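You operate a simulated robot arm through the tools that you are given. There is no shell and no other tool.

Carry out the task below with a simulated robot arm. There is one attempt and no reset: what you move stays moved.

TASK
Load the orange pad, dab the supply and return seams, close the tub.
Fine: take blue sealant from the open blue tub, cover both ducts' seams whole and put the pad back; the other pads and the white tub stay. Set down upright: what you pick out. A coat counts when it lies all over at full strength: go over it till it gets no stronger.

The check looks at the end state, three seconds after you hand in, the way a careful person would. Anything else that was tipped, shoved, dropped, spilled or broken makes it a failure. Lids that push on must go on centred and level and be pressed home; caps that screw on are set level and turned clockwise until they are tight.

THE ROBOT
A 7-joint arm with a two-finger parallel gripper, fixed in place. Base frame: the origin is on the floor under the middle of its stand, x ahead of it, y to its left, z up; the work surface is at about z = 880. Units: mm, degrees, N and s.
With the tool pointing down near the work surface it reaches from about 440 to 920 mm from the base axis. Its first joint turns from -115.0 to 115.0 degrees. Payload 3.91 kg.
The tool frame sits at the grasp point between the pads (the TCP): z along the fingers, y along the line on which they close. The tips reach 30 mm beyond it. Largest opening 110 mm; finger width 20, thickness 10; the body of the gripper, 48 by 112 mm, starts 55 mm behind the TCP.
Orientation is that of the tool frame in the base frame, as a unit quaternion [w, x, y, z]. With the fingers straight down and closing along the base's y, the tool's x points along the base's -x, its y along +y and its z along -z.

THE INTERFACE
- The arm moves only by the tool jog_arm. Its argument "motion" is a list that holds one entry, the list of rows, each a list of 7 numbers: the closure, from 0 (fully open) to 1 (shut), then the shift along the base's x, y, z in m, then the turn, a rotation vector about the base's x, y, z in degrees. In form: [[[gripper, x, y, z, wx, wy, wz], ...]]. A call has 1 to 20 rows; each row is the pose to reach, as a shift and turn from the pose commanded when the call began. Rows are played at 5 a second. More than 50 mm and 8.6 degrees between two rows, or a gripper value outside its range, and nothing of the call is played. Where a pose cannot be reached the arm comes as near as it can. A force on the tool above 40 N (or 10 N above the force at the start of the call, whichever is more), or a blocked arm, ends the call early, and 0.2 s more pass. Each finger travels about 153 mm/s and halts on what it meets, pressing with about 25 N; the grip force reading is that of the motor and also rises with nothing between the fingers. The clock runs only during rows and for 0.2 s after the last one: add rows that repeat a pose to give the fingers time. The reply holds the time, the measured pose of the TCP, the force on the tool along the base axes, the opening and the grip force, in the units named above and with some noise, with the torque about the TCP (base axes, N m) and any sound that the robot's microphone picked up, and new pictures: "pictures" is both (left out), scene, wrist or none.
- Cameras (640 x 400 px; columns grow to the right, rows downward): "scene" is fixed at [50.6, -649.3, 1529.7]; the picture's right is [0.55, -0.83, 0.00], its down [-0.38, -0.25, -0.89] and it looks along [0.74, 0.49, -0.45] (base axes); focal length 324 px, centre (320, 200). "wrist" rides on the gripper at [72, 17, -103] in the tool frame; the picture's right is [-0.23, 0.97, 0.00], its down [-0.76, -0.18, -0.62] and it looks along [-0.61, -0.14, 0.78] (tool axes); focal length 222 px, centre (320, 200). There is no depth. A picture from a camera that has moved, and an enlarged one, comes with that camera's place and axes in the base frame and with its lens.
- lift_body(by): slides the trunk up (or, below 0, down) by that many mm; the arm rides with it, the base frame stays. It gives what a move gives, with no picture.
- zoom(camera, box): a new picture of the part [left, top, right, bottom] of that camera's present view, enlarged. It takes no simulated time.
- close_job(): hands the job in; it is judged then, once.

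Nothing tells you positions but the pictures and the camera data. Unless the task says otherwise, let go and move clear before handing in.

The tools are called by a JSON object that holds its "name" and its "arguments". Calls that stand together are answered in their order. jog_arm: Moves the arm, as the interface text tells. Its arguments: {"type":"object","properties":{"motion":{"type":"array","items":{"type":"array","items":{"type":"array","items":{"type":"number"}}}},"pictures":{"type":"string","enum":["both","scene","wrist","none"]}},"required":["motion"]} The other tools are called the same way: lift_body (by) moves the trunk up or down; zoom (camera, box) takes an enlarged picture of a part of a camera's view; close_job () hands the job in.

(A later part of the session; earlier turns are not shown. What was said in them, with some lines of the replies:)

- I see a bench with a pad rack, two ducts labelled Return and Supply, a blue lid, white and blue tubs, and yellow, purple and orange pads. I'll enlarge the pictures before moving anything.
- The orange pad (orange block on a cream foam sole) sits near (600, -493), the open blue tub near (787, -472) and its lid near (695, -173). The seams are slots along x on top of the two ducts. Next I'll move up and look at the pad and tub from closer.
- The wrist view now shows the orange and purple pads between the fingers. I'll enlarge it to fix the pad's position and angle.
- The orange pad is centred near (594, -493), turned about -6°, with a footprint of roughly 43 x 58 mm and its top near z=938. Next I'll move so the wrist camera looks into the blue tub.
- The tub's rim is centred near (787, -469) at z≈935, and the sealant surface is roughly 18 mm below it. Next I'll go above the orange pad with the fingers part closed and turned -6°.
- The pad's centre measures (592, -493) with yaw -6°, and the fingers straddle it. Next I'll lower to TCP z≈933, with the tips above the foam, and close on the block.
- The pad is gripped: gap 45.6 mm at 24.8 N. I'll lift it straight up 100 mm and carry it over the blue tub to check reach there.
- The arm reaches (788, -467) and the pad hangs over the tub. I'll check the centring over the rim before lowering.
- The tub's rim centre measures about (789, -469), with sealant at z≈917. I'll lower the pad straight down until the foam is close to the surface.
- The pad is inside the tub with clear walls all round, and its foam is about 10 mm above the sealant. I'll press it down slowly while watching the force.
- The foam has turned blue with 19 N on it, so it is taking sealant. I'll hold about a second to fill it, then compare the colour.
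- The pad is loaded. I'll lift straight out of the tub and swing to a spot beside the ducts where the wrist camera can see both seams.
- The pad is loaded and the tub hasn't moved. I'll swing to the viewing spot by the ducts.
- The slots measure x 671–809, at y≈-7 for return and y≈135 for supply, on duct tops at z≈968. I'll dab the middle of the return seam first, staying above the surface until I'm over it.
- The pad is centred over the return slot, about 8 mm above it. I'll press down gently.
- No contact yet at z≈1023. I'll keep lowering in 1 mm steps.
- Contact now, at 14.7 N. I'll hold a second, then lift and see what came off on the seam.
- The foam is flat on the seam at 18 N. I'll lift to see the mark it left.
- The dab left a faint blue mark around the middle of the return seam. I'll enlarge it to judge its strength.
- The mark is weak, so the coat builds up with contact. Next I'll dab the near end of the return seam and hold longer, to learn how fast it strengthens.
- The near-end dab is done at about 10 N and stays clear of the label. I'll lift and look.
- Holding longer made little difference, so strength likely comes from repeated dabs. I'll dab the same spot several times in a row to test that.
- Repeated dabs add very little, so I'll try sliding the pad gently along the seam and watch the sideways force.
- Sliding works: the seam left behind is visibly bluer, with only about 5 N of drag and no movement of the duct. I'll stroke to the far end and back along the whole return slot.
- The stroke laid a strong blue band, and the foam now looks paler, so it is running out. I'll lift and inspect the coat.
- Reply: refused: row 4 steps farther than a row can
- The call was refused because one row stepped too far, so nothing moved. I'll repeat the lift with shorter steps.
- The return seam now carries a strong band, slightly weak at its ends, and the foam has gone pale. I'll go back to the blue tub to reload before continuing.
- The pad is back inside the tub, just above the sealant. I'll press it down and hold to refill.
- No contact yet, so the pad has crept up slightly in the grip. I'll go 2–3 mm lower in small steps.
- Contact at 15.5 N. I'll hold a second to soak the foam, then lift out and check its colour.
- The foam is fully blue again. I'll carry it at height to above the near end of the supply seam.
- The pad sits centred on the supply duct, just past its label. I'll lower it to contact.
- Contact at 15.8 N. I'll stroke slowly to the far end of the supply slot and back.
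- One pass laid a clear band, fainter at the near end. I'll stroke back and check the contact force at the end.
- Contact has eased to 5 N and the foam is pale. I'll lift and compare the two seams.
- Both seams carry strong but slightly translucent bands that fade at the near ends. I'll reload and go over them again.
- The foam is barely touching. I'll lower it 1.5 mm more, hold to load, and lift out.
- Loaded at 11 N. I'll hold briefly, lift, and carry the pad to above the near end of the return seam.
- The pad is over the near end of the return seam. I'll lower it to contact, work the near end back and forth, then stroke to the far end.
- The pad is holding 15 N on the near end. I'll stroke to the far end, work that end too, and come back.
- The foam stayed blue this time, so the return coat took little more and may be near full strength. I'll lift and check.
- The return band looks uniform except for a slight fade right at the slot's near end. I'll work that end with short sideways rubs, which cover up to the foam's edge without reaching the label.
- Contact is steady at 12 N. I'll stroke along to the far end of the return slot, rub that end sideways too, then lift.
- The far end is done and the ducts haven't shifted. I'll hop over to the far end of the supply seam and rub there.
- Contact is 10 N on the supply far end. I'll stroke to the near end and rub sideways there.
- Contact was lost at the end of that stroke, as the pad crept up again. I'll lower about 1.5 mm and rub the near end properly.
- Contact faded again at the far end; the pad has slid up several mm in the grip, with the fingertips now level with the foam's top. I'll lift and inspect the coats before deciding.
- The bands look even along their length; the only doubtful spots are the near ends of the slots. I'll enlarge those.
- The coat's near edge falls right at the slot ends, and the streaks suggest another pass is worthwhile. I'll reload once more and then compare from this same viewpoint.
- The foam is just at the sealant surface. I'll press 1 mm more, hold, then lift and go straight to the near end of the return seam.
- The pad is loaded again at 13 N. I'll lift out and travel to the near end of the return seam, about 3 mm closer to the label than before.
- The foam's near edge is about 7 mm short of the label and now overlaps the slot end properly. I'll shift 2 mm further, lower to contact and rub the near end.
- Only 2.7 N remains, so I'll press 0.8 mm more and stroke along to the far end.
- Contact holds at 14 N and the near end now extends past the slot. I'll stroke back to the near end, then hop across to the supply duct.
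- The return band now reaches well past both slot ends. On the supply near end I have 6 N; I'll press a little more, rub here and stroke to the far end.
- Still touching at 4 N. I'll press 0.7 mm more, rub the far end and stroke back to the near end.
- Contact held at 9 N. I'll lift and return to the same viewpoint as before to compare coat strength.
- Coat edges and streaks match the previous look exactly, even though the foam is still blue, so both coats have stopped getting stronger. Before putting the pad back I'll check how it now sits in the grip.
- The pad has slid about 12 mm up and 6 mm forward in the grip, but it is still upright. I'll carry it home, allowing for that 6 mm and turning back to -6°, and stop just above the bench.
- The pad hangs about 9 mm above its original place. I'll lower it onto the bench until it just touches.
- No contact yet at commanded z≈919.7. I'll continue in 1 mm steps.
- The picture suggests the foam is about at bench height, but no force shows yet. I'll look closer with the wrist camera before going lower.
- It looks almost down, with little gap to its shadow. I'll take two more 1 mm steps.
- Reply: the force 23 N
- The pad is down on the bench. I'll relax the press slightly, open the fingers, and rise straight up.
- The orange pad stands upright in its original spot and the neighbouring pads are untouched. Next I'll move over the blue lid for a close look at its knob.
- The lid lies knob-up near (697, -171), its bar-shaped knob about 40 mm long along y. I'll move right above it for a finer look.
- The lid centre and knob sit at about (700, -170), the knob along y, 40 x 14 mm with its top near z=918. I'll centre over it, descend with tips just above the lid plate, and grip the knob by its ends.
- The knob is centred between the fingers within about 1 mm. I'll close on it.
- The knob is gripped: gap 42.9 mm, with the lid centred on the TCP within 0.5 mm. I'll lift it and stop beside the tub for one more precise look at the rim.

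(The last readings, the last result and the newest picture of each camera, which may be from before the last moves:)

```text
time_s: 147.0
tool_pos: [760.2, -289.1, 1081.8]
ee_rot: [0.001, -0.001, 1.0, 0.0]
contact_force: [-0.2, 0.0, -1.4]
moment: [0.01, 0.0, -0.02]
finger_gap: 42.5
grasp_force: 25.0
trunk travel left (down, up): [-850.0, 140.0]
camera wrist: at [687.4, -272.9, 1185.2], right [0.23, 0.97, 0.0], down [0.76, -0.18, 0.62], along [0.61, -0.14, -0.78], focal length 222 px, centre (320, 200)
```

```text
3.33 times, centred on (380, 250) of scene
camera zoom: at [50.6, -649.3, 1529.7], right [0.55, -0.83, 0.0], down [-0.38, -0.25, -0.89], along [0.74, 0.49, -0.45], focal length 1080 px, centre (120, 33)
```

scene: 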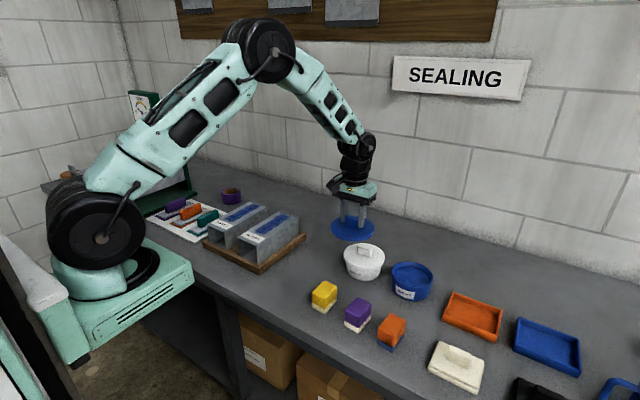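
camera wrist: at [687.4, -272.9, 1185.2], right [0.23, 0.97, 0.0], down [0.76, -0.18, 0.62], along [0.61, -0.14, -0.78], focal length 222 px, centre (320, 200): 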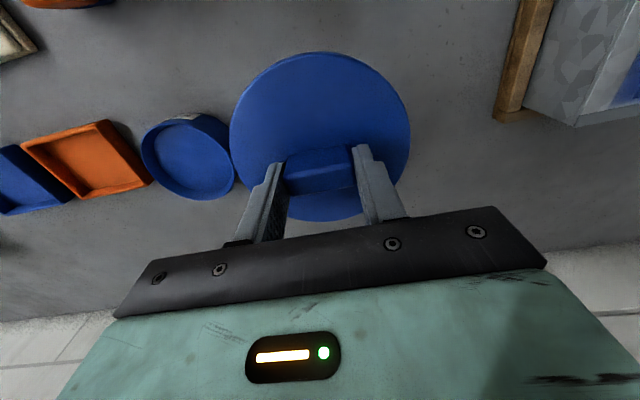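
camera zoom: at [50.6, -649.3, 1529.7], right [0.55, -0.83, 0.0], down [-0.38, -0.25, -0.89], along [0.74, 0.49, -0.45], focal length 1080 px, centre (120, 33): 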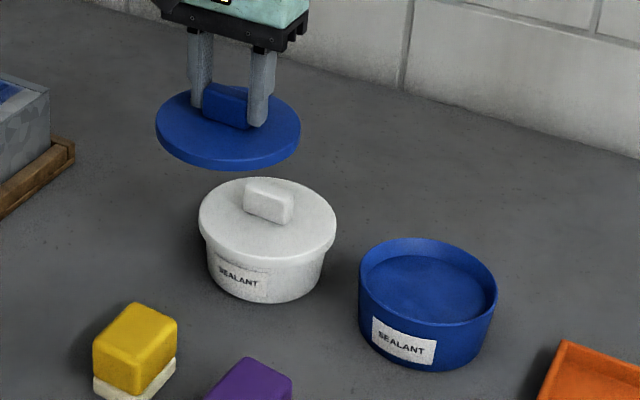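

The tub's rim fits a circle centred at (790.5, -470), and the lid hangs centred on the TCP. I'll carry the lid directly over the tub and stop about 20 mm above the rim.

{"name": "jog_arm", "arguments": {"motion": [[[1, 0.006, -0.036, 0, 0, 0, 0], [1, 0.012, -0.072, 0, 0, 0, 0], [1, 0.018, -0.108, 0, 0, 0, 0], [1, 0.024, -0.144, 0, 0, 0, 0], [1, 0.0304, -0.1797, 0, 0, 0, 0], [1, 0.0304, -0.1797, -0.02, 0, 0, 0], [1, 0.0304, -0.1797, -0.05, 0, 0, 0], [1, 0.0304, -0.1797, -0.075, 0, 0, 0], [1, 0.0304, -0.1797, -0.08, 0, 0, 0], [1, 0.0304, -0.1797, -0.08, 0, 0, 0], [1, 0.0304, -0.1797, -0.08, 0, 0, 0]]], "pictures": "both"}}

{"name": "zoom", "arguments": {"camera": "wrist", "box": [200, 20, 440, 230]}}

{"name": "zoom", "arguments": {"camera": "scene", "box": [370, 220, 450, 310]}}

```text
time_s: 149.4
tool_pos: [790.6, -469.7, 1002.3]
ee_rot: [0.0, -0.002, 1.0, 0.0]
contact_force: [-0.4, 0.7, -0.2]
moment: [0.02, -0.03, -0.02]
finger_gap: 42.7
grasp_force: 25.2
trunk travel left (down, up): [-850.0, 140.0]
camera wrist: at [718.6, -452.2, 1104.7], right [0.23, 0.97, 0.0], down [0.76, -0.18, 0.62], along [0.61, -0.14, -0.78], focal length 222 px, centre (320, 200)
```

scene: 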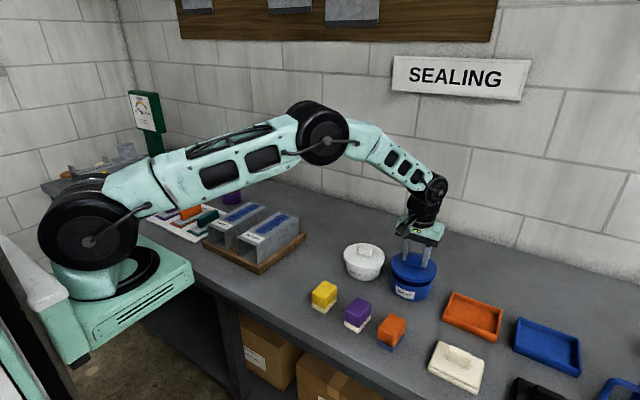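
wrist: 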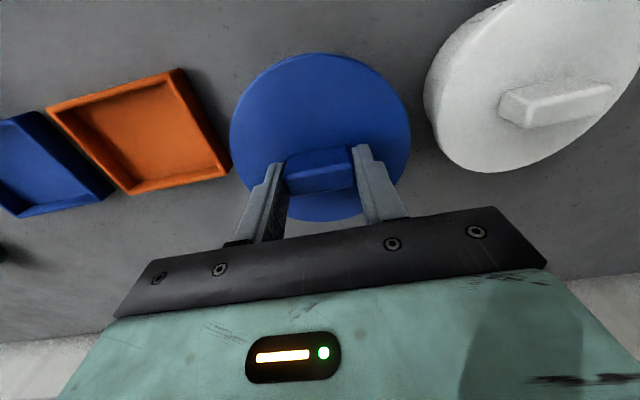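

```text
1.90 times, centred on (320, 125) of wrist
camera zoom: at [718.6, -452.2, 1104.7], right [0.23, 0.97, 0.0], down [0.76, -0.18, 0.62], along [0.61, -0.14, -0.78], focal length 423 px, centre (320, 343)
```

zoom: 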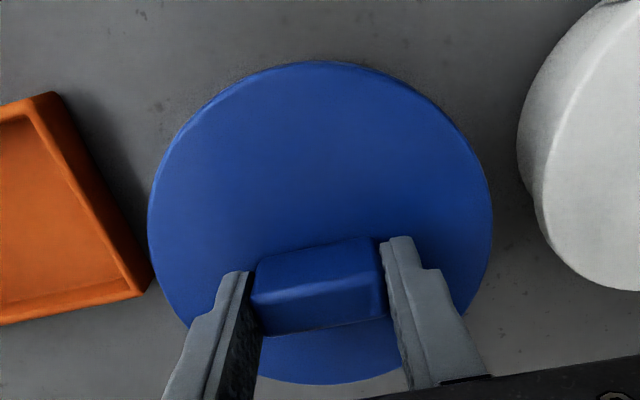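

```text
4.44 times, centred on (410, 265) of scene
camera zoom: at [50.6, -649.3, 1529.7], right [0.55, -0.83, 0.0], down [-0.38, -0.25, -0.89], along [0.74, 0.49, -0.45], focal length 1439 px, centre (-80, -89)
```

zoom: 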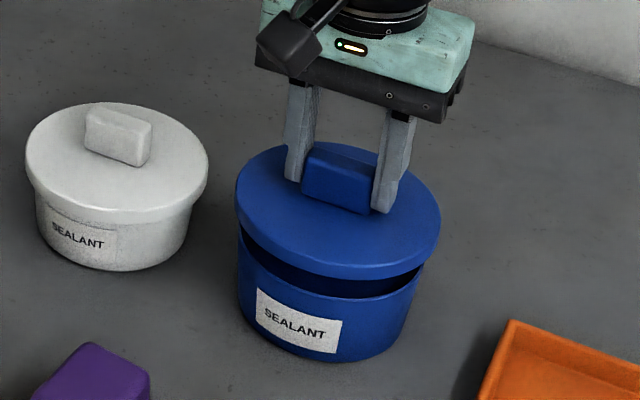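

The lid is centred over the tub in both views, within about 1 mm. I'll lower it slowly toward the rim.

{"name": "jog_arm", "arguments": {"motion": [[[1, 0, 0, -0.006, 0, 0, 0], [1, 0, 0, -0.012, 0, 0, 0], [1, 0, 0, -0.016, 0, 0, 0], [1, 0, 0, -0.016, 0, 0, 0]]], "pictures": "none"}}

{"name": "zoom", "arguments": {"camera": "scene", "box": [370, 220, 450, 310]}}

```text
time_s: 150.4
tool_pos: [790.9, -470.5, 984.5]
ee_rot: [0.0, -0.001, 1.0, 0.0]
contact_force: [-0.5, 0.4, -0.3]
moment: [0.01, 0.0, -0.02]
finger_gap: 42.5
grasp_force: 24.9
trunk travel left (down, up): [-850.0, 140.0]
```

```text
4.44 times, centred on (410, 265) of scene
camera zoom: at [50.6, -649.3, 1529.7], right [0.55, -0.83, 0.0], down [-0.38, -0.25, -0.89], along [0.74, 0.49, -0.45], focal length 1439 px, centre (-80, -89)
```

zoom: 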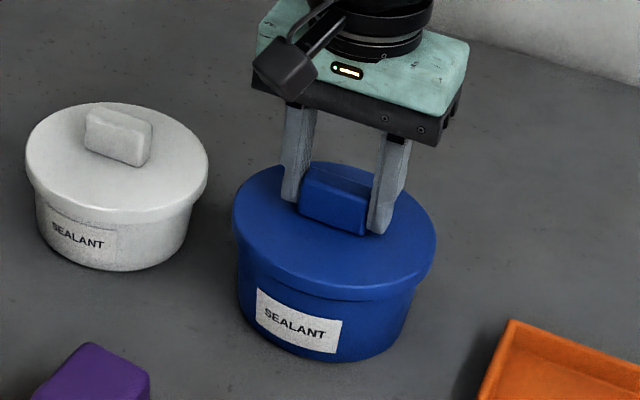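

The lid is just above the rim and still centred. I'll lower in small steps until it touches.

{"name": "jog_arm", "arguments": {"motion": [[[1, 0, 0, -0.0015, 0, 0, 0], [1, 0, 0, -0.003, 0, 0, 0], [1, 0, 0, -0.003, 0, 0, 0]]], "pictures": "none"}}

{"name": "jog_arm", "arguments": {"motion": [[[1, 0, 0, -0.001, 0, 0, 0], [1, 0, 0, -0.002, 0, 0, 0], [1, 0, 0, -0.002, 0, 0, 0]]], "pictures": "none"}}

```text
time_s: 151.2
tool_pos: [790.0, -469.9, 982.5]
ee_rot: [0.0, -0.001, 1.0, 0.0]
contact_force: [0.0, -0.1, -0.9]
moment: [0.03, 0.0, -0.02]
finger_gap: 42.9
grasp_force: 24.6
trunk travel left (down, up): [-850.0, 140.0]
```

```text
time_s: 152.0
tool_pos: [791.8, -469.6, 981.7]
ee_rot: [0.001, 0.0, 1.0, -0.001]
contact_force: [-2.2, -1.2, 9.7]
moment: [0.12, 0.61, 0.07]
finger_gap: 42.9
grasp_force: 25.2
trunk travel left (down, up): [-850.0, 140.0]
```

First contact at 10 N, with a moment suggesting the near side touches first. I'll look closely before pressing.

{"name": "zoom", "arguments": {"camera": "scene", "box": [375, 240, 445, 310]}}

{"name": "jog_arm", "arguments": {"motion": [[[1, 0, 0, 0, 0, 0, 0], [1, 0, 0, 0, 0, 0, 0]]], "pictures": "both"}}

{"name": "zoom", "arguments": {"camera": "wrist", "box": [200, 20, 440, 230]}}

```text
5.71 times, centred on (410, 275) of scene
camera zoom: at [50.6, -649.3, 1529.7], right [0.55, -0.83, 0.0], down [-0.38, -0.25, -0.89], along [0.74, 0.49, -0.45], focal length 1850 px, centre (-194, -229)
```

zoom: 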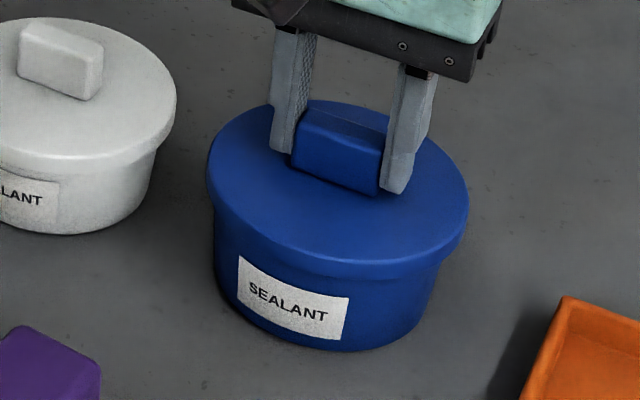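

```text
time_s: 152.6
tool_pos: [790.0, -470.1, 982.1]
ee_rot: [0.002, -0.001, 1.0, -0.001]
contact_force: [-0.1, -1.8, 11.4]
moment: [0.07, 0.69, 0.08]
finger_gap: 42.9
grasp_force: 25.1
trunk travel left (down, up): [-850.0, 140.0]
camera wrist: at [718.6, -452.2, 1084.2], right [0.23, 0.97, 0.0], down [0.76, -0.18, 0.62], along [0.61, -0.14, -0.78], focal length 222 px, centre (320, 200)
```

scene: 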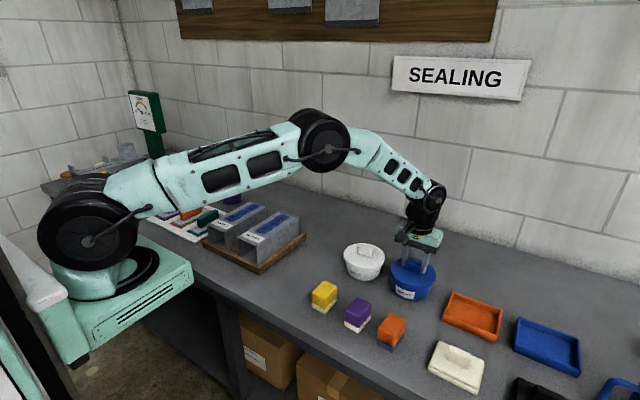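
wrist: 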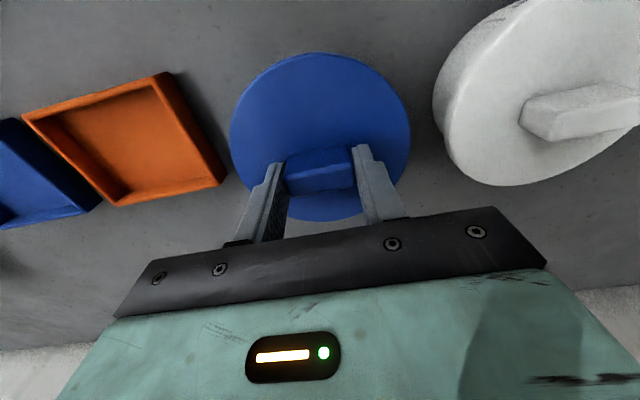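

```text
1.90 times, centred on (320, 125) of wrist
camera zoom: at [718.6, -452.2, 1084.2], right [0.23, 0.97, 0.0], down [0.76, -0.18, 0.62], along [0.61, -0.14, -0.78], focal length 423 px, centre (320, 343)
```

zoom: 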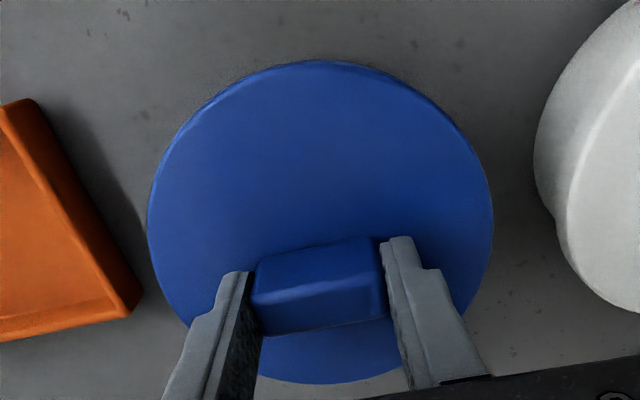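

Both cameras show the lid aligned with the tub within about 1 mm, so this may be a small tilt. I'll press 1 mm more and see whether it levels.

{"name": "jog_arm", "arguments": {"motion": [[[1, 0, 0, -0.001, 0, 0, 0], [1, 0, 0, -0.001, 0, 0, 0], [1, 0, 0, -0.001, 0, 0, 0]]], "pictures": "none"}}

{"name": "zoom", "arguments": {"camera": "scene", "box": [375, 240, 445, 310]}}

```text
time_s: 153.4
tool_pos: [791.3, -469.3, 977.6]
ee_rot: [-0.001, -0.001, 1.0, 0.0]
contact_force: [-1.1, 0.7, -1.2]
moment: [0.02, 0.08, -0.02]
finger_gap: 42.6
grasp_force: 24.8
trunk travel left (down, up): [-850.0, 140.0]
```

```text
5.71 times, centred on (410, 275) of scene
camera zoom: at [50.6, -649.3, 1529.7], right [0.55, -0.83, 0.0], down [-0.38, -0.25, -0.89], along [0.74, 0.49, -0.45], focal length 1850 px, centre (-194, -229)
```

zoom: 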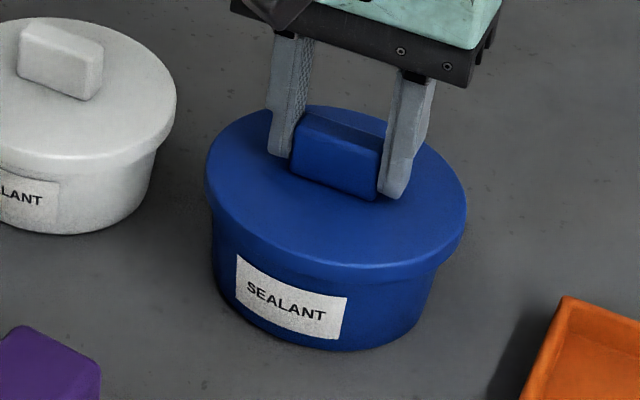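

The lid snapped past the edge and now sits over the rim, with the force near zero; the tub shifted about 1 mm at most. I'll continue down to find the seat.

{"name": "jog_arm", "arguments": {"motion": [[[1, 0, 0, -0.001, 0, 0, 0], [1, 0, 0, -0.002, 0, 0, 0], [1, 0, 0, -0.002, 0, 0, 0]]], "pictures": "none"}}

{"name": "jog_arm", "arguments": {"motion": [[[1, 0, 0, -0.001, 0, 0, 0], [1, 0, 0, -0.002, 0, 0, 0], [1, 0, 0, -0.002, 0, 0, 0]]], "pictures": "none"}}

{"name": "zoom", "arguments": {"camera": "scene", "box": [375, 240, 445, 310]}}

```text
time_s: 154.2
tool_pos: [790.0, -470.2, 978.0]
ee_rot: [0.0, 0.001, 1.0, 0.0]
contact_force: [-3.6, 0.4, 0.8]
moment: [0.04, 0.21, 0.03]
finger_gap: 42.7
grasp_force: 24.9
trunk travel left (down, up): [-850.0, 140.0]
```

```text
time_s: 155.0
tool_pos: [791.3, -470.9, 976.1]
ee_rot: [0.0, -0.001, 1.0, 0.0]
contact_force: [-4.7, 3.0, 5.9]
moment: [0.12, 0.08, 0.0]
finger_gap: 42.9
grasp_force: 24.4
trunk travel left (down, up): [-850.0, 140.0]
```

```text
5.71 times, centred on (410, 275) of scene
camera zoom: at [50.6, -649.3, 1529.7], right [0.55, -0.83, 0.0], down [-0.38, -0.25, -0.89], along [0.74, 0.49, -0.45], focal length 1850 px, centre (-194, -229)
```

zoom: 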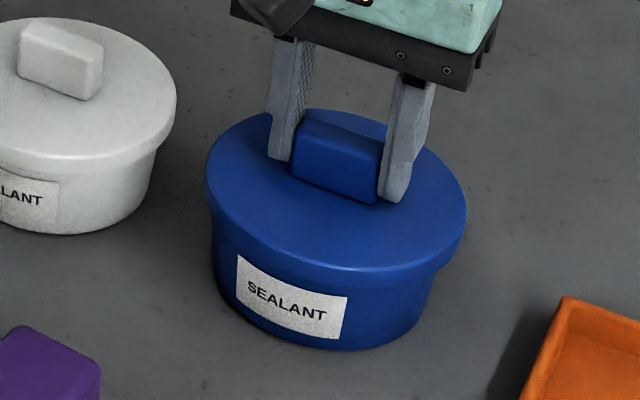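

The lid sits on the rim, looking level. I'll release the knob, rise, close the fingers and then press the lid home from the top of the knob.

{"name": "jog_arm", "arguments": {"motion": [[[0.58, 0, 0, 0, 0, 0, 0], [0.5, 0, 0, 0, 0, 0, 0], [0.42, 0, 0, 0, 0, 0, 0], [0.42, 0, 0, 0, 0, 0, 0], [0.42, 0, 0, 0.015, 0, 0, 0], [0.42, 0, 0, 0.04, 0, 0, 0], [0.42, 0, 0, 0.06, 0, 0, 0], [0.6, 0, 0, 0.06, 0, 0, 0], [0.8, 0, 0, 0.06, 0, 0, 0], [1, 0, 0, 0.06, 0, 0, 0], [1, 0, 0, 0.06, 0, 0, 0], [1, 0, 0, 0.06, 0, 0, 0]]], "pictures": "both"}}

{"name": "zoom", "arguments": {"camera": "scene", "box": [375, 230, 445, 310]}}

{"name": "zoom", "arguments": {"camera": "wrist", "box": [200, 20, 440, 230]}}

```text
time_s: 157.6
tool_pos: [792.6, -470.2, 1036.2]
ee_rot: [-0.001, -0.001, 1.0, 0.0]
contact_force: [0.6, -0.4, -0.9]
moment: [-0.01, -0.02, -0.06]
finger_gap: 0.0
grasp_force: 25.3
trunk travel left (down, up): [-850.0, 140.0]
heard: snap
camera wrist: at [720.1, -452.0, 1139.3], right [0.23, 0.97, 0.0], down [0.76, -0.18, 0.62], along [0.61, -0.14, -0.78], focal length 222 px, centre (320, 200)
```

scene: 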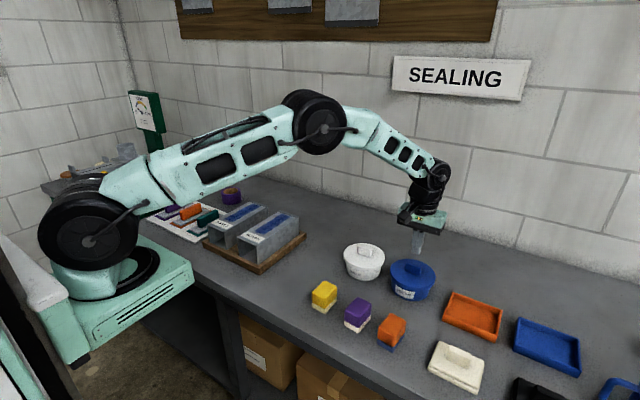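
wrist: 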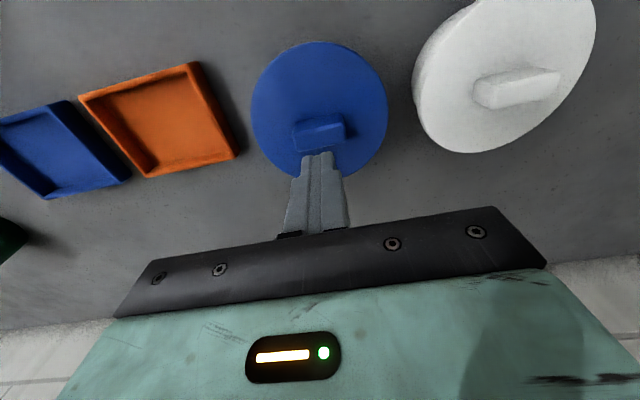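

```text
5.00 times, centred on (410, 270) of scene
camera zoom: at [50.6, -649.3, 1529.7], right [0.55, -0.83, 0.0], down [-0.38, -0.25, -0.89], along [0.74, 0.49, -0.45], focal length 1619 px, centre (-130, -150)
```

zoom: 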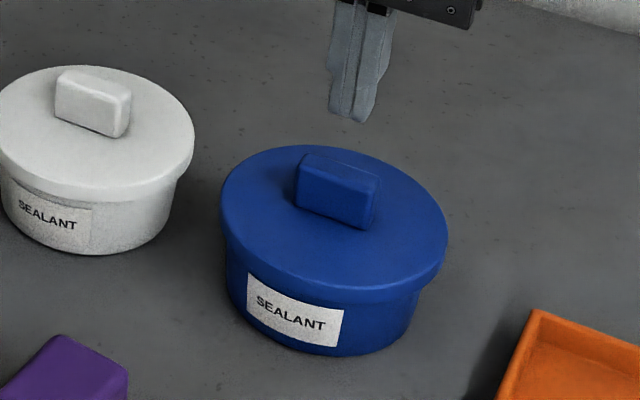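

```text
1.90 times, centred on (320, 125) of wrist
camera zoom: at [720.1, -452.0, 1139.3], right [0.23, 0.97, 0.0], down [0.76, -0.18, 0.62], along [0.61, -0.14, -0.78], focal length 423 px, centre (320, 343)
```

zoom: 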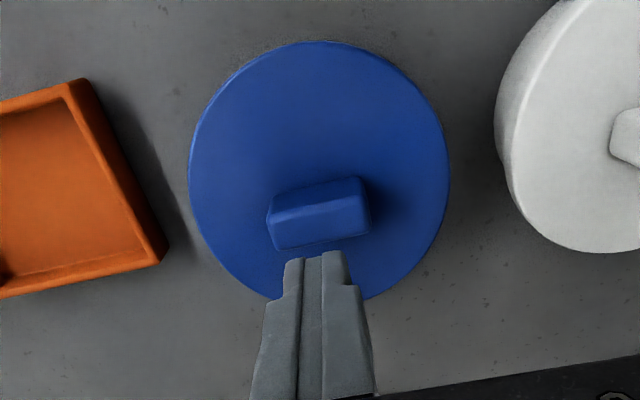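

I heard a snap, and the lid looks seated and level. I'll still press from above: the knob is 2 mm behind the fingertips, so I'll shift back and come down on its top.

{"name": "jog_arm", "arguments": {"motion": [[[1, -0.002, 0.0004, -0.012, 0, 0, 0], [1, -0.002, 0.0004, -0.024, 0, 0, 0], [1, -0.002, 0.0004, -0.03, 0, 0, 0], [1, -0.002, 0.0004, -0.033, 0, 0, 0], [1, -0.002, 0.0004, -0.033, 0, 0, 0]]], "pictures": "both"}}

{"name": "zoom", "arguments": {"camera": "scene", "box": [375, 230, 445, 310]}}

{"name": "zoom", "arguments": {"camera": "wrist", "box": [200, 20, 440, 230]}}

```text
time_s: 158.8
tool_pos: [788.1, -470.0, 1001.3]
ee_rot: [-0.001, -0.001, 1.0, 0.0]
contact_force: [0.3, -0.3, 0.3]
moment: [-0.02, 0.02, -0.01]
finger_gap: 0.0
grasp_force: 25.0
trunk travel left (down, up): [-850.0, 140.0]
camera wrist: at [716.4, -452.1, 1105.0], right [0.23, 0.97, 0.0], down [0.76, -0.18, 0.62], along [0.61, -0.14, -0.78], focal length 222 px, centre (320, 200)
```

scene: 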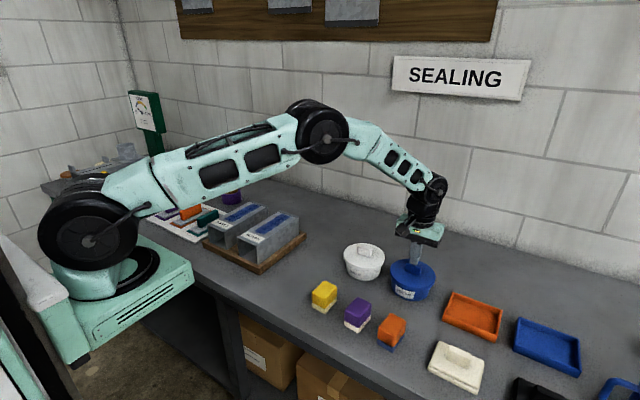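
wrist: 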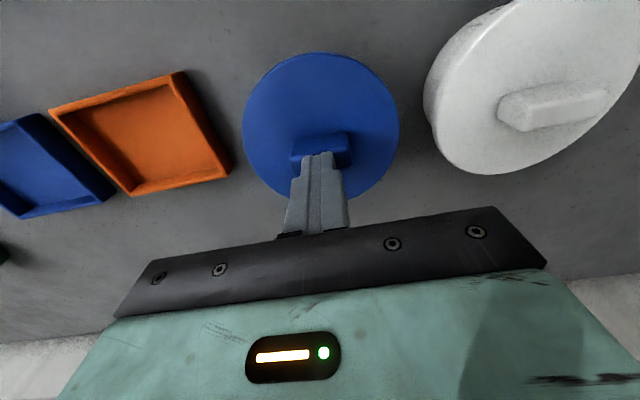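

```text
5.00 times, centred on (410, 270) of scene
camera zoom: at [50.6, -649.3, 1529.7], right [0.55, -0.83, 0.0], down [-0.38, -0.25, -0.89], along [0.74, 0.49, -0.45], focal length 1619 px, centre (-130, -150)
```

zoom: 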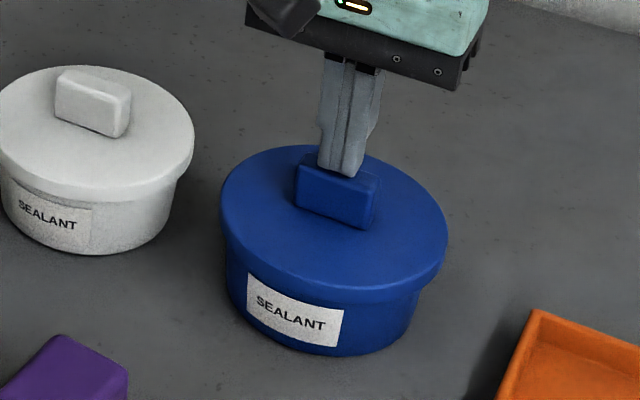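

```text
1.90 times, centred on (320, 125) of wrist
camera zoom: at [716.4, -452.1, 1105.0], right [0.23, 0.97, 0.0], down [0.76, -0.18, 0.62], along [0.61, -0.14, -0.78], focal length 423 px, centre (320, 343)
```

zoom: 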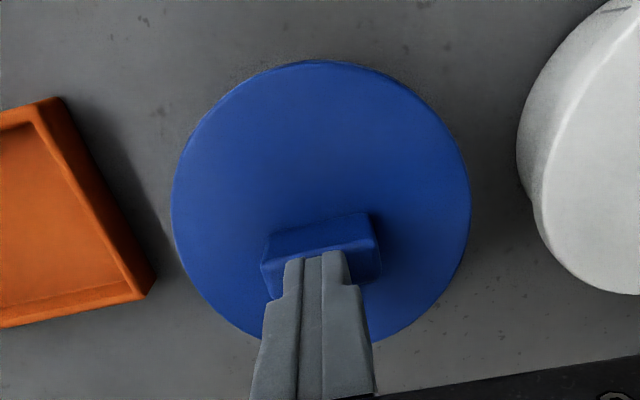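

The closed fingertips sit centred over the knob, a few mm above it. I'll press down in small steps.

{"name": "jog_arm", "arguments": {"motion": [[[1, 0, 0, -0.0015, 0, 0, 0], [1, 0, 0, -0.003, 0, 0, 0], [1, 0, 0, -0.0045, 0, 0, 0], [1, 0, 0, -0.0045, 0, 0, 0]]], "pictures": "none"}}

```text
time_s: 159.8
tool_pos: [788.3, -470.3, 998.6]
ee_rot: [0.001, -0.001, 1.0, -0.001]
contact_force: [-3.8, 2.9, 15.8]
moment: [0.12, 0.1, -0.03]
finger_gap: 0.0
grasp_force: 24.9
trunk travel left (down, up): [-850.0, 140.0]
```

{"name": "jog_arm", "arguments": {"motion": [[[1, 0, 0, -0.001, 0, 0, 0], [1, 0, 0, -0.002, 0, 0, 0], [1, 0, 0, -0.002, 0, 0, 0]]], "pictures": "none"}}

```text
time_s: 160.6
tool_pos: [788.9, -469.8, 997.7]
ee_rot: [0.001, 0.0, 1.0, -0.002]
contact_force: [-5.2, 2.4, 34.8]
moment: [0.11, 0.19, 0.01]
finger_gap: 0.1
grasp_force: 24.7
trunk travel left (down, up): [-850.0, 140.0]
```

The lid is holding 35 N stiffly. I'll add a little more force to make sure it is fully home.

{"name": "jog_arm", "arguments": {"motion": [[[1, 0, 0, -0.0006, 0, 0, 0], [1, 0, 0, -0.0006, 0, 0, 0]]], "pictures": "none"}}

{"name": "zoom", "arguments": {"camera": "scene", "box": [375, 230, 445, 310]}}

```text
time_s: 161.2
tool_pos: [787.1, -469.8, 998.2]
ee_rot: [0.003, 0.0, 1.0, -0.003]
contact_force: [-6.8, 0.6, 38.6]
moment: [0.04, 0.18, 0.01]
finger_gap: 0.0
grasp_force: 25.0
trunk travel left (down, up): [-850.0, 140.0]
```

```text
5.00 times, centred on (410, 270) of scene
camera zoom: at [50.6, -649.3, 1529.7], right [0.55, -0.83, 0.0], down [-0.38, -0.25, -0.89], along [0.74, 0.49, -0.45], focal length 1619 px, centre (-130, -150)
```

zoom: 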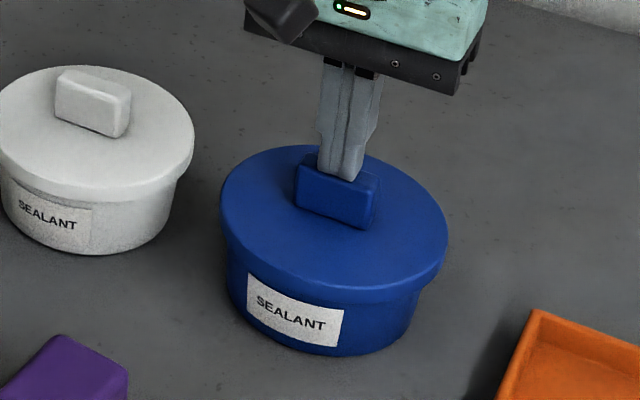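

No movement under 39 N, so the lid is home. I'll lift clear and inspect everything.

{"name": "jog_arm", "arguments": {"motion": [[[1, 0, 0, 0.006, 0, 0, 0], [1, 0, 0, 0.03, 0, 0, 0], [1, 0, 0, 0.07, 0, 0, 0], [1, -0.03, 0.01, 0.1, 0, 0, 0], [1, -0.07, 0.02, 0.12, 0, 0, 0], [1, -0.11, 0.03, 0.14, 0, 0, 0], [0.9, -0.15, 0.04, 0.15, 0, 0, 0], [0.8, -0.17, 0.05, 0.15, 0, 0, 0], [0.8, -0.17, 0.05, 0.15, 0, 0, 0], [0.8, -0.17, 0.05, 0.15, 0, 0, 0]]], "pictures": "both"}}

{"name": "zoom", "arguments": {"camera": "scene", "box": [330, 225, 450, 315]}}

{"name": "zoom", "arguments": {"camera": "wrist", "box": [200, 80, 460, 240]}}

{"name": "zoom", "arguments": {"camera": "scene", "box": [200, 180, 320, 280]}}

{"name": "zoom", "arguments": {"camera": "scene", "box": [300, 270, 440, 370]}}

```text
time_s: 163.4
tool_pos: [617.6, -419.2, 1143.6]
ee_rot: [0.0, -0.001, 1.0, 0.0]
contact_force: [1.2, 0.6, 0.1]
moment: [0.0, -0.02, 0.02]
finger_gap: 21.9
grasp_force: 0.2
trunk travel left (down, up): [-850.0, 140.0]
camera wrist: at [546.6, -402.0, 1247.4], right [0.23, 0.97, 0.0], down [0.76, -0.18, 0.62], along [0.61, -0.14, -0.78], focal length 222 px, centre (320, 200)
```

scene: 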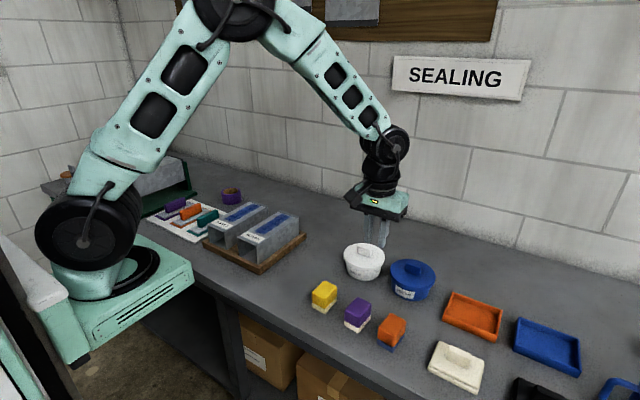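
wrist: 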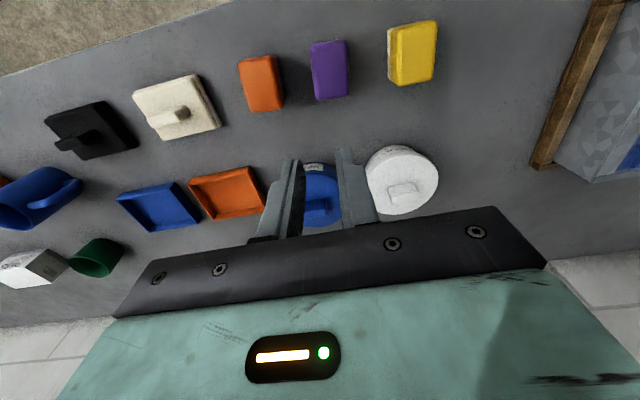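

```text
4.44 times, centred on (390, 270) of scene
camera zoom: at [50.6, -649.3, 1529.7], right [0.55, -0.83, 0.0], down [-0.38, -0.25, -0.89], along [0.74, 0.49, -0.45], focal length 1439 px, centre (9, -111)
```

zoom: 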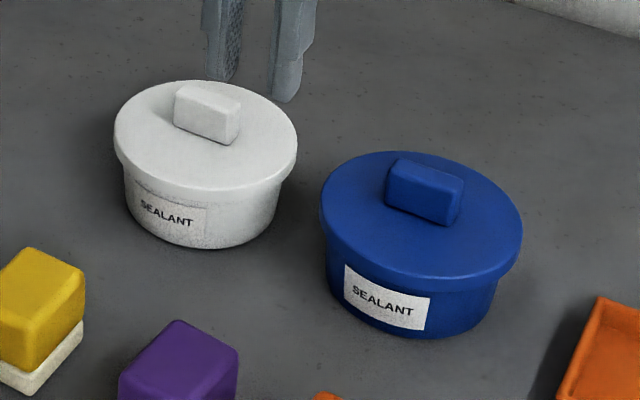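

```text
2.46 times, centred on (330, 160) of wrist
camera zoom: at [546.6, -402.0, 1247.4], right [0.23, 0.97, 0.0], down [0.76, -0.18, 0.62], along [0.61, -0.14, -0.78], focal length 547 px, centre (295, 298)
```

zoom: 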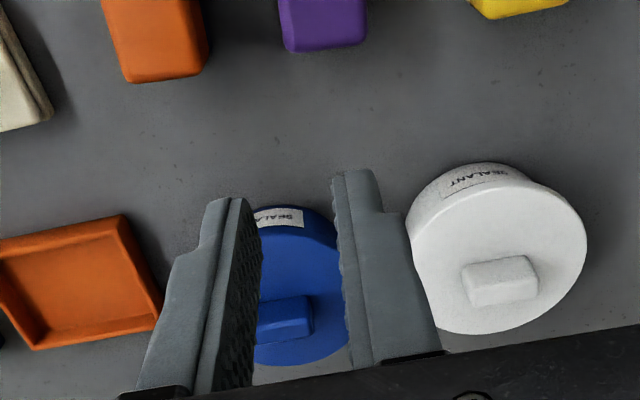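

```text
4.00 times, centred on (260, 230) of scene
camera zoom: at [50.6, -649.3, 1529.7], right [0.55, -0.83, 0.0], down [-0.38, -0.25, -0.89], along [0.74, 0.49, -0.45], focal length 1295 px, centre (560, 80)
```

zoom: 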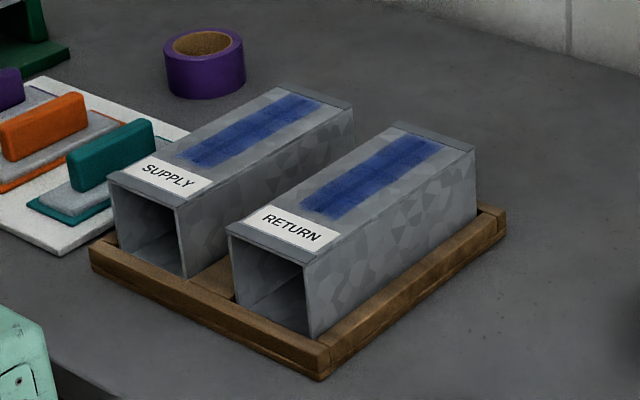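

```text
4.00 times, centred on (370, 320) of scene
camera zoom: at [50.6, -649.3, 1529.7], right [0.55, -0.83, 0.0], down [-0.38, -0.25, -0.89], along [0.74, 0.49, -0.45], focal length 1295 px, centre (120, -280)
```

zoom: 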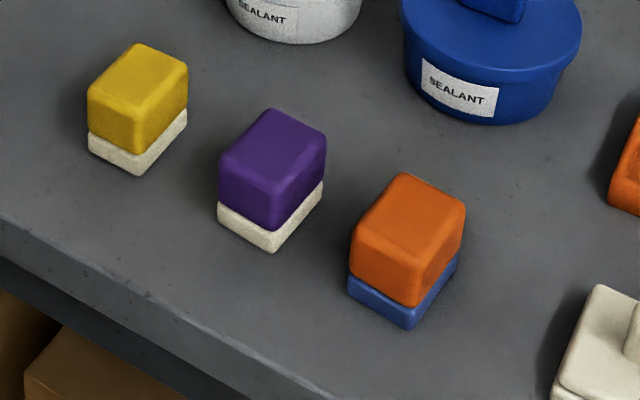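

The blue lid is seated level like the white one, the orange pad is back upright, and the ducts and other items are undisturbed. I'll move clear to the earlier viewpoint for one last look at both coats.

{"name": "jog_arm", "arguments": {"motion": [[[0.8, 0.01, 0.04, 0, 0, 0, 0], [0.8, 0.02, 0.08, 0, 0, 0, 0], [0.8, 0.03, 0.12, 0, 0, 0, 0], [0.8, 0.04, 0.16, -0.005, 0, 0, 0], [0.8, 0.05, 0.2, -0.015, 0, 0, 0], [0.8, 0.06, 0.24, -0.025, 0, 0, 0], [0.8, 0.07, 0.29, -0.033, 0, 0, 0], [0.8, 0.07, 0.29, -0.033, 0, 0, 0], [0.8, 0.07, 0.29, -0.033, 0, 0, 0]]], "pictures": "both"}}

{"name": "zoom", "arguments": {"camera": "wrist", "box": [390, 20, 490, 190]}}

{"name": "zoom", "arguments": {"camera": "wrist", "box": [510, 0, 640, 180]}}

{"name": "zoom", "arguments": {"camera": "scene", "box": [220, 195, 305, 245]}}

```text
refused: row 7 steps farther than a row can; nothing moved
```

```text
2.35 times, centred on (440, 105) of wrist
camera zoom: at [546.6, -402.0, 1247.4], right [0.23, 0.97, 0.0], down [0.76, -0.18, 0.62], along [0.61, -0.14, -0.78], focal length 523 px, centre (38, 424)
```

zoom: 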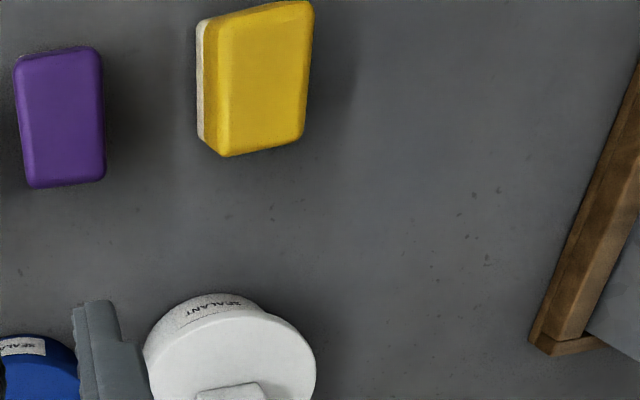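

```text
2.22 times, centred on (575, 90) of wrist
camera zoom: at [546.6, -402.0, 1247.4], right [0.23, 0.97, 0.0], down [0.76, -0.18, 0.62], along [0.61, -0.14, -0.78], focal length 494 px, centre (-247, 444)
```

zoom: 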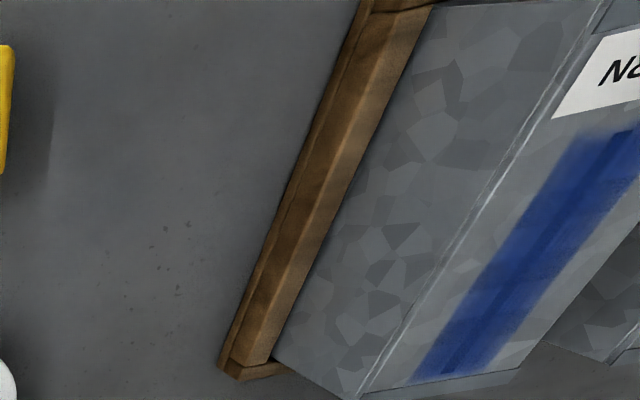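

```text
7.53 times, centred on (262, 220) of scene
camera zoom: at [50.6, -649.3, 1529.7], right [0.55, -0.83, 0.0], down [-0.38, -0.25, -0.89], along [0.74, 0.49, -0.45], focal length 2438 px, centre (753, 49)
```

zoom: 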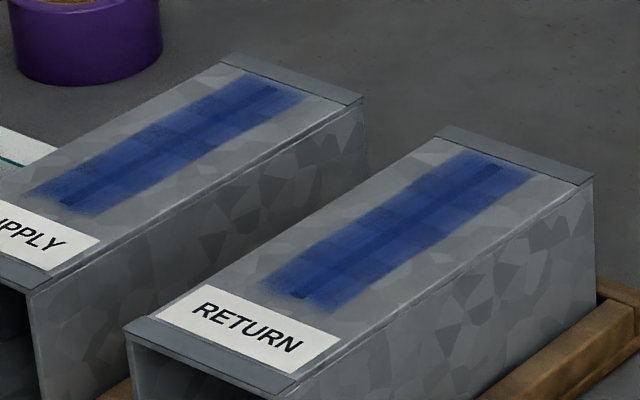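

One row was too long, so nothing moved. I'll repeat the move with shorter rows.

{"name": "jog_arm", "arguments": {"motion": [[[0.8, 0.009, 0.036, 0, 0, 0, 0], [0.8, 0.018, 0.072, 0, 0, 0, 0], [0.8, 0.027, 0.108, 0, 0, 0, 0], [0.8, 0.036, 0.145, -0.005, 0, 0, 0], [0.8, 0.045, 0.182, -0.012, 0, 0, 0], [0.8, 0.054, 0.219, -0.02, 0, 0, 0], [0.8, 0.062, 0.255, -0.027, 0, 0, 0], [0.8, 0.07, 0.29, -0.033, 0, 0, 0], [0.8, 0.07, 0.29, -0.033, 0, 0, 0], [0.8, 0.07, 0.29, -0.033, 0, 0, 0]]], "pictures": "both"}}

{"name": "zoom", "arguments": {"camera": "wrist", "box": [390, 20, 490, 190]}}

{"name": "zoom", "arguments": {"camera": "wrist", "box": [510, 0, 640, 180]}}

{"name": "zoom", "arguments": {"camera": "scene", "box": [370, 240, 450, 310]}}

```text
time_s: 165.6
tool_pos: [690.4, -129.6, 1111.0]
ee_rot: [0.0, -0.001, 1.0, 0.0]
contact_force: [0.2, -0.3, 0.5]
moment: [0.02, -0.01, -0.02]
finger_gap: 22.0
grasp_force: 0.1
trunk travel left (down, up): [-850.0, 140.0]
camera wrist: at [617.6, -112.4, 1214.6], right [0.23, 0.97, 0.0], down [0.76, -0.18, 0.62], along [0.61, -0.14, -0.78], focal length 222 px, centre (320, 200)
```

scene: 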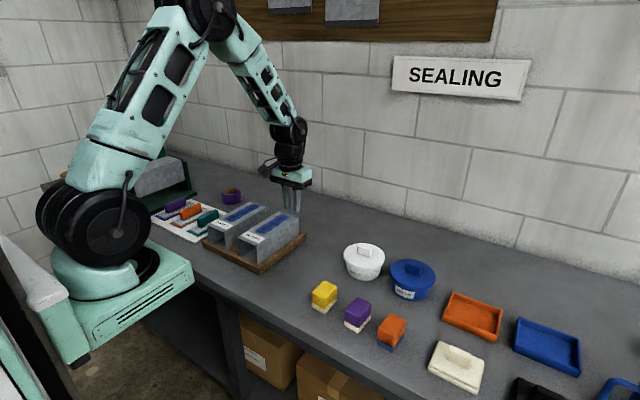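
wrist: 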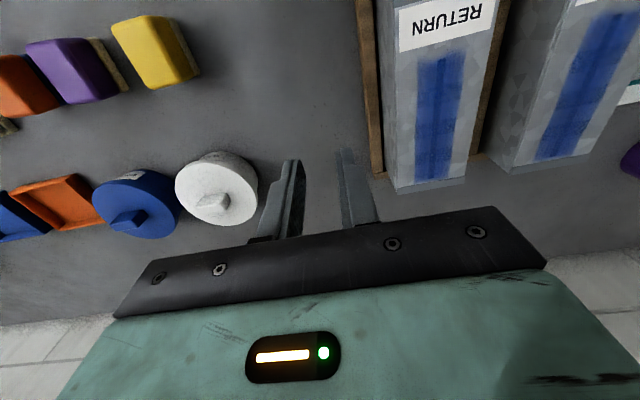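

```text
2.35 times, centred on (440, 105) of wrist
camera zoom: at [617.6, -112.4, 1214.6], right [0.23, 0.97, 0.0], down [0.76, -0.18, 0.62], along [0.61, -0.14, -0.78], focal length 523 px, centre (38, 424)
```

zoom: 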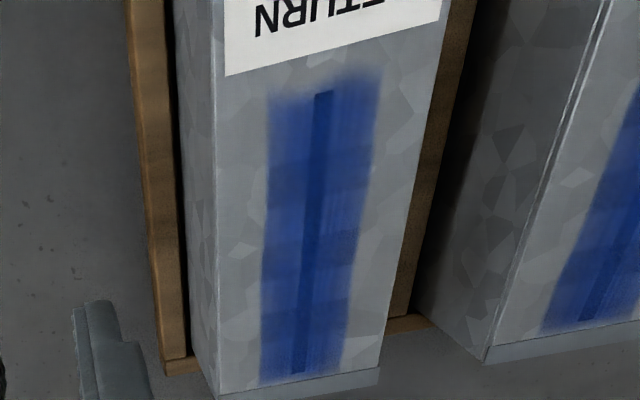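

```text
2.22 times, centred on (575, 90) of wrist
camera zoom: at [617.6, -112.4, 1214.6], right [0.23, 0.97, 0.0], down [0.76, -0.18, 0.62], along [0.61, -0.14, -0.78], focal length 494 px, centre (-247, 444)
```

zoom: 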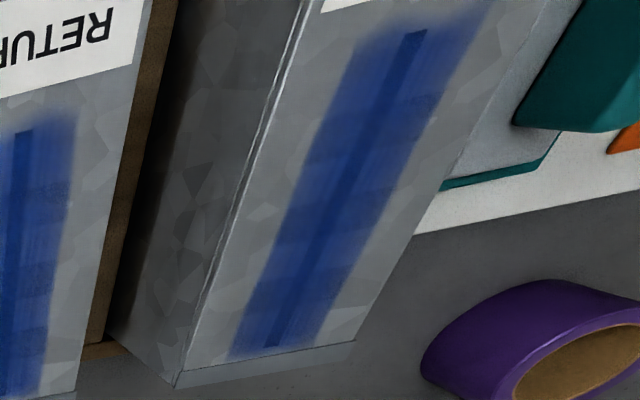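

```text
5.71 times, centred on (410, 275) of scene
camera zoom: at [50.6, -649.3, 1529.7], right [0.55, -0.83, 0.0], down [-0.38, -0.25, -0.89], along [0.74, 0.49, -0.45], focal length 1850 px, centre (-194, -229)
```

zoom: 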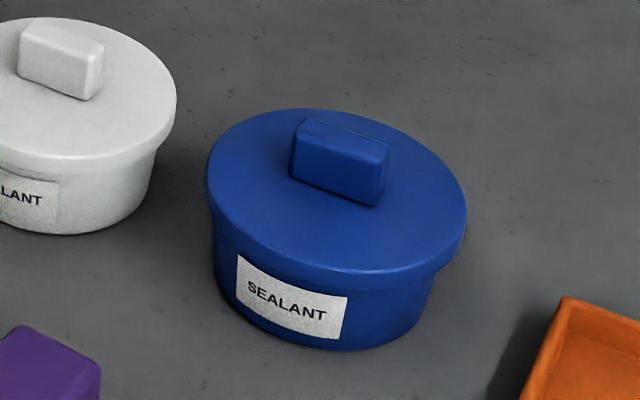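

Both seams are covered end to end at a strength that no longer changes, the blue tub is closed level and pressed home, and the orange pad stands upright in its place. The arm is clear with the gripper empty, so I'm handing in.

{"name": "close_job", "arguments": {}}

```text
The job is handed in.
```

I've handed the job in. Both seams are coated, the blue tub is closed, and the orange pad is back in its spot; the judge's result isn't shown to me.

- **Coats:** I loaded the orange pad from the open blue tub and reloaded it three times. I rubbed the full length of the supply and return seams, ends included. The last pass made no visible difference, so I took the coats as full strength.
- **Pad:** it stands upright within a few millimetres of where it started, with its foam still blue with sealant.
- **Blue tub:** the lid is on level and centred. I heard it snap on. Afterwards I pressed on the knob with about 39 N and it didn't move. As the lid engaged, the tub shifted by about 1 mm.
- **Everything else:** in the final pictures the other pads, the white tub, the ducts and the remaining items look unmoved.

The arm is clear of the bench with the gripper empty.
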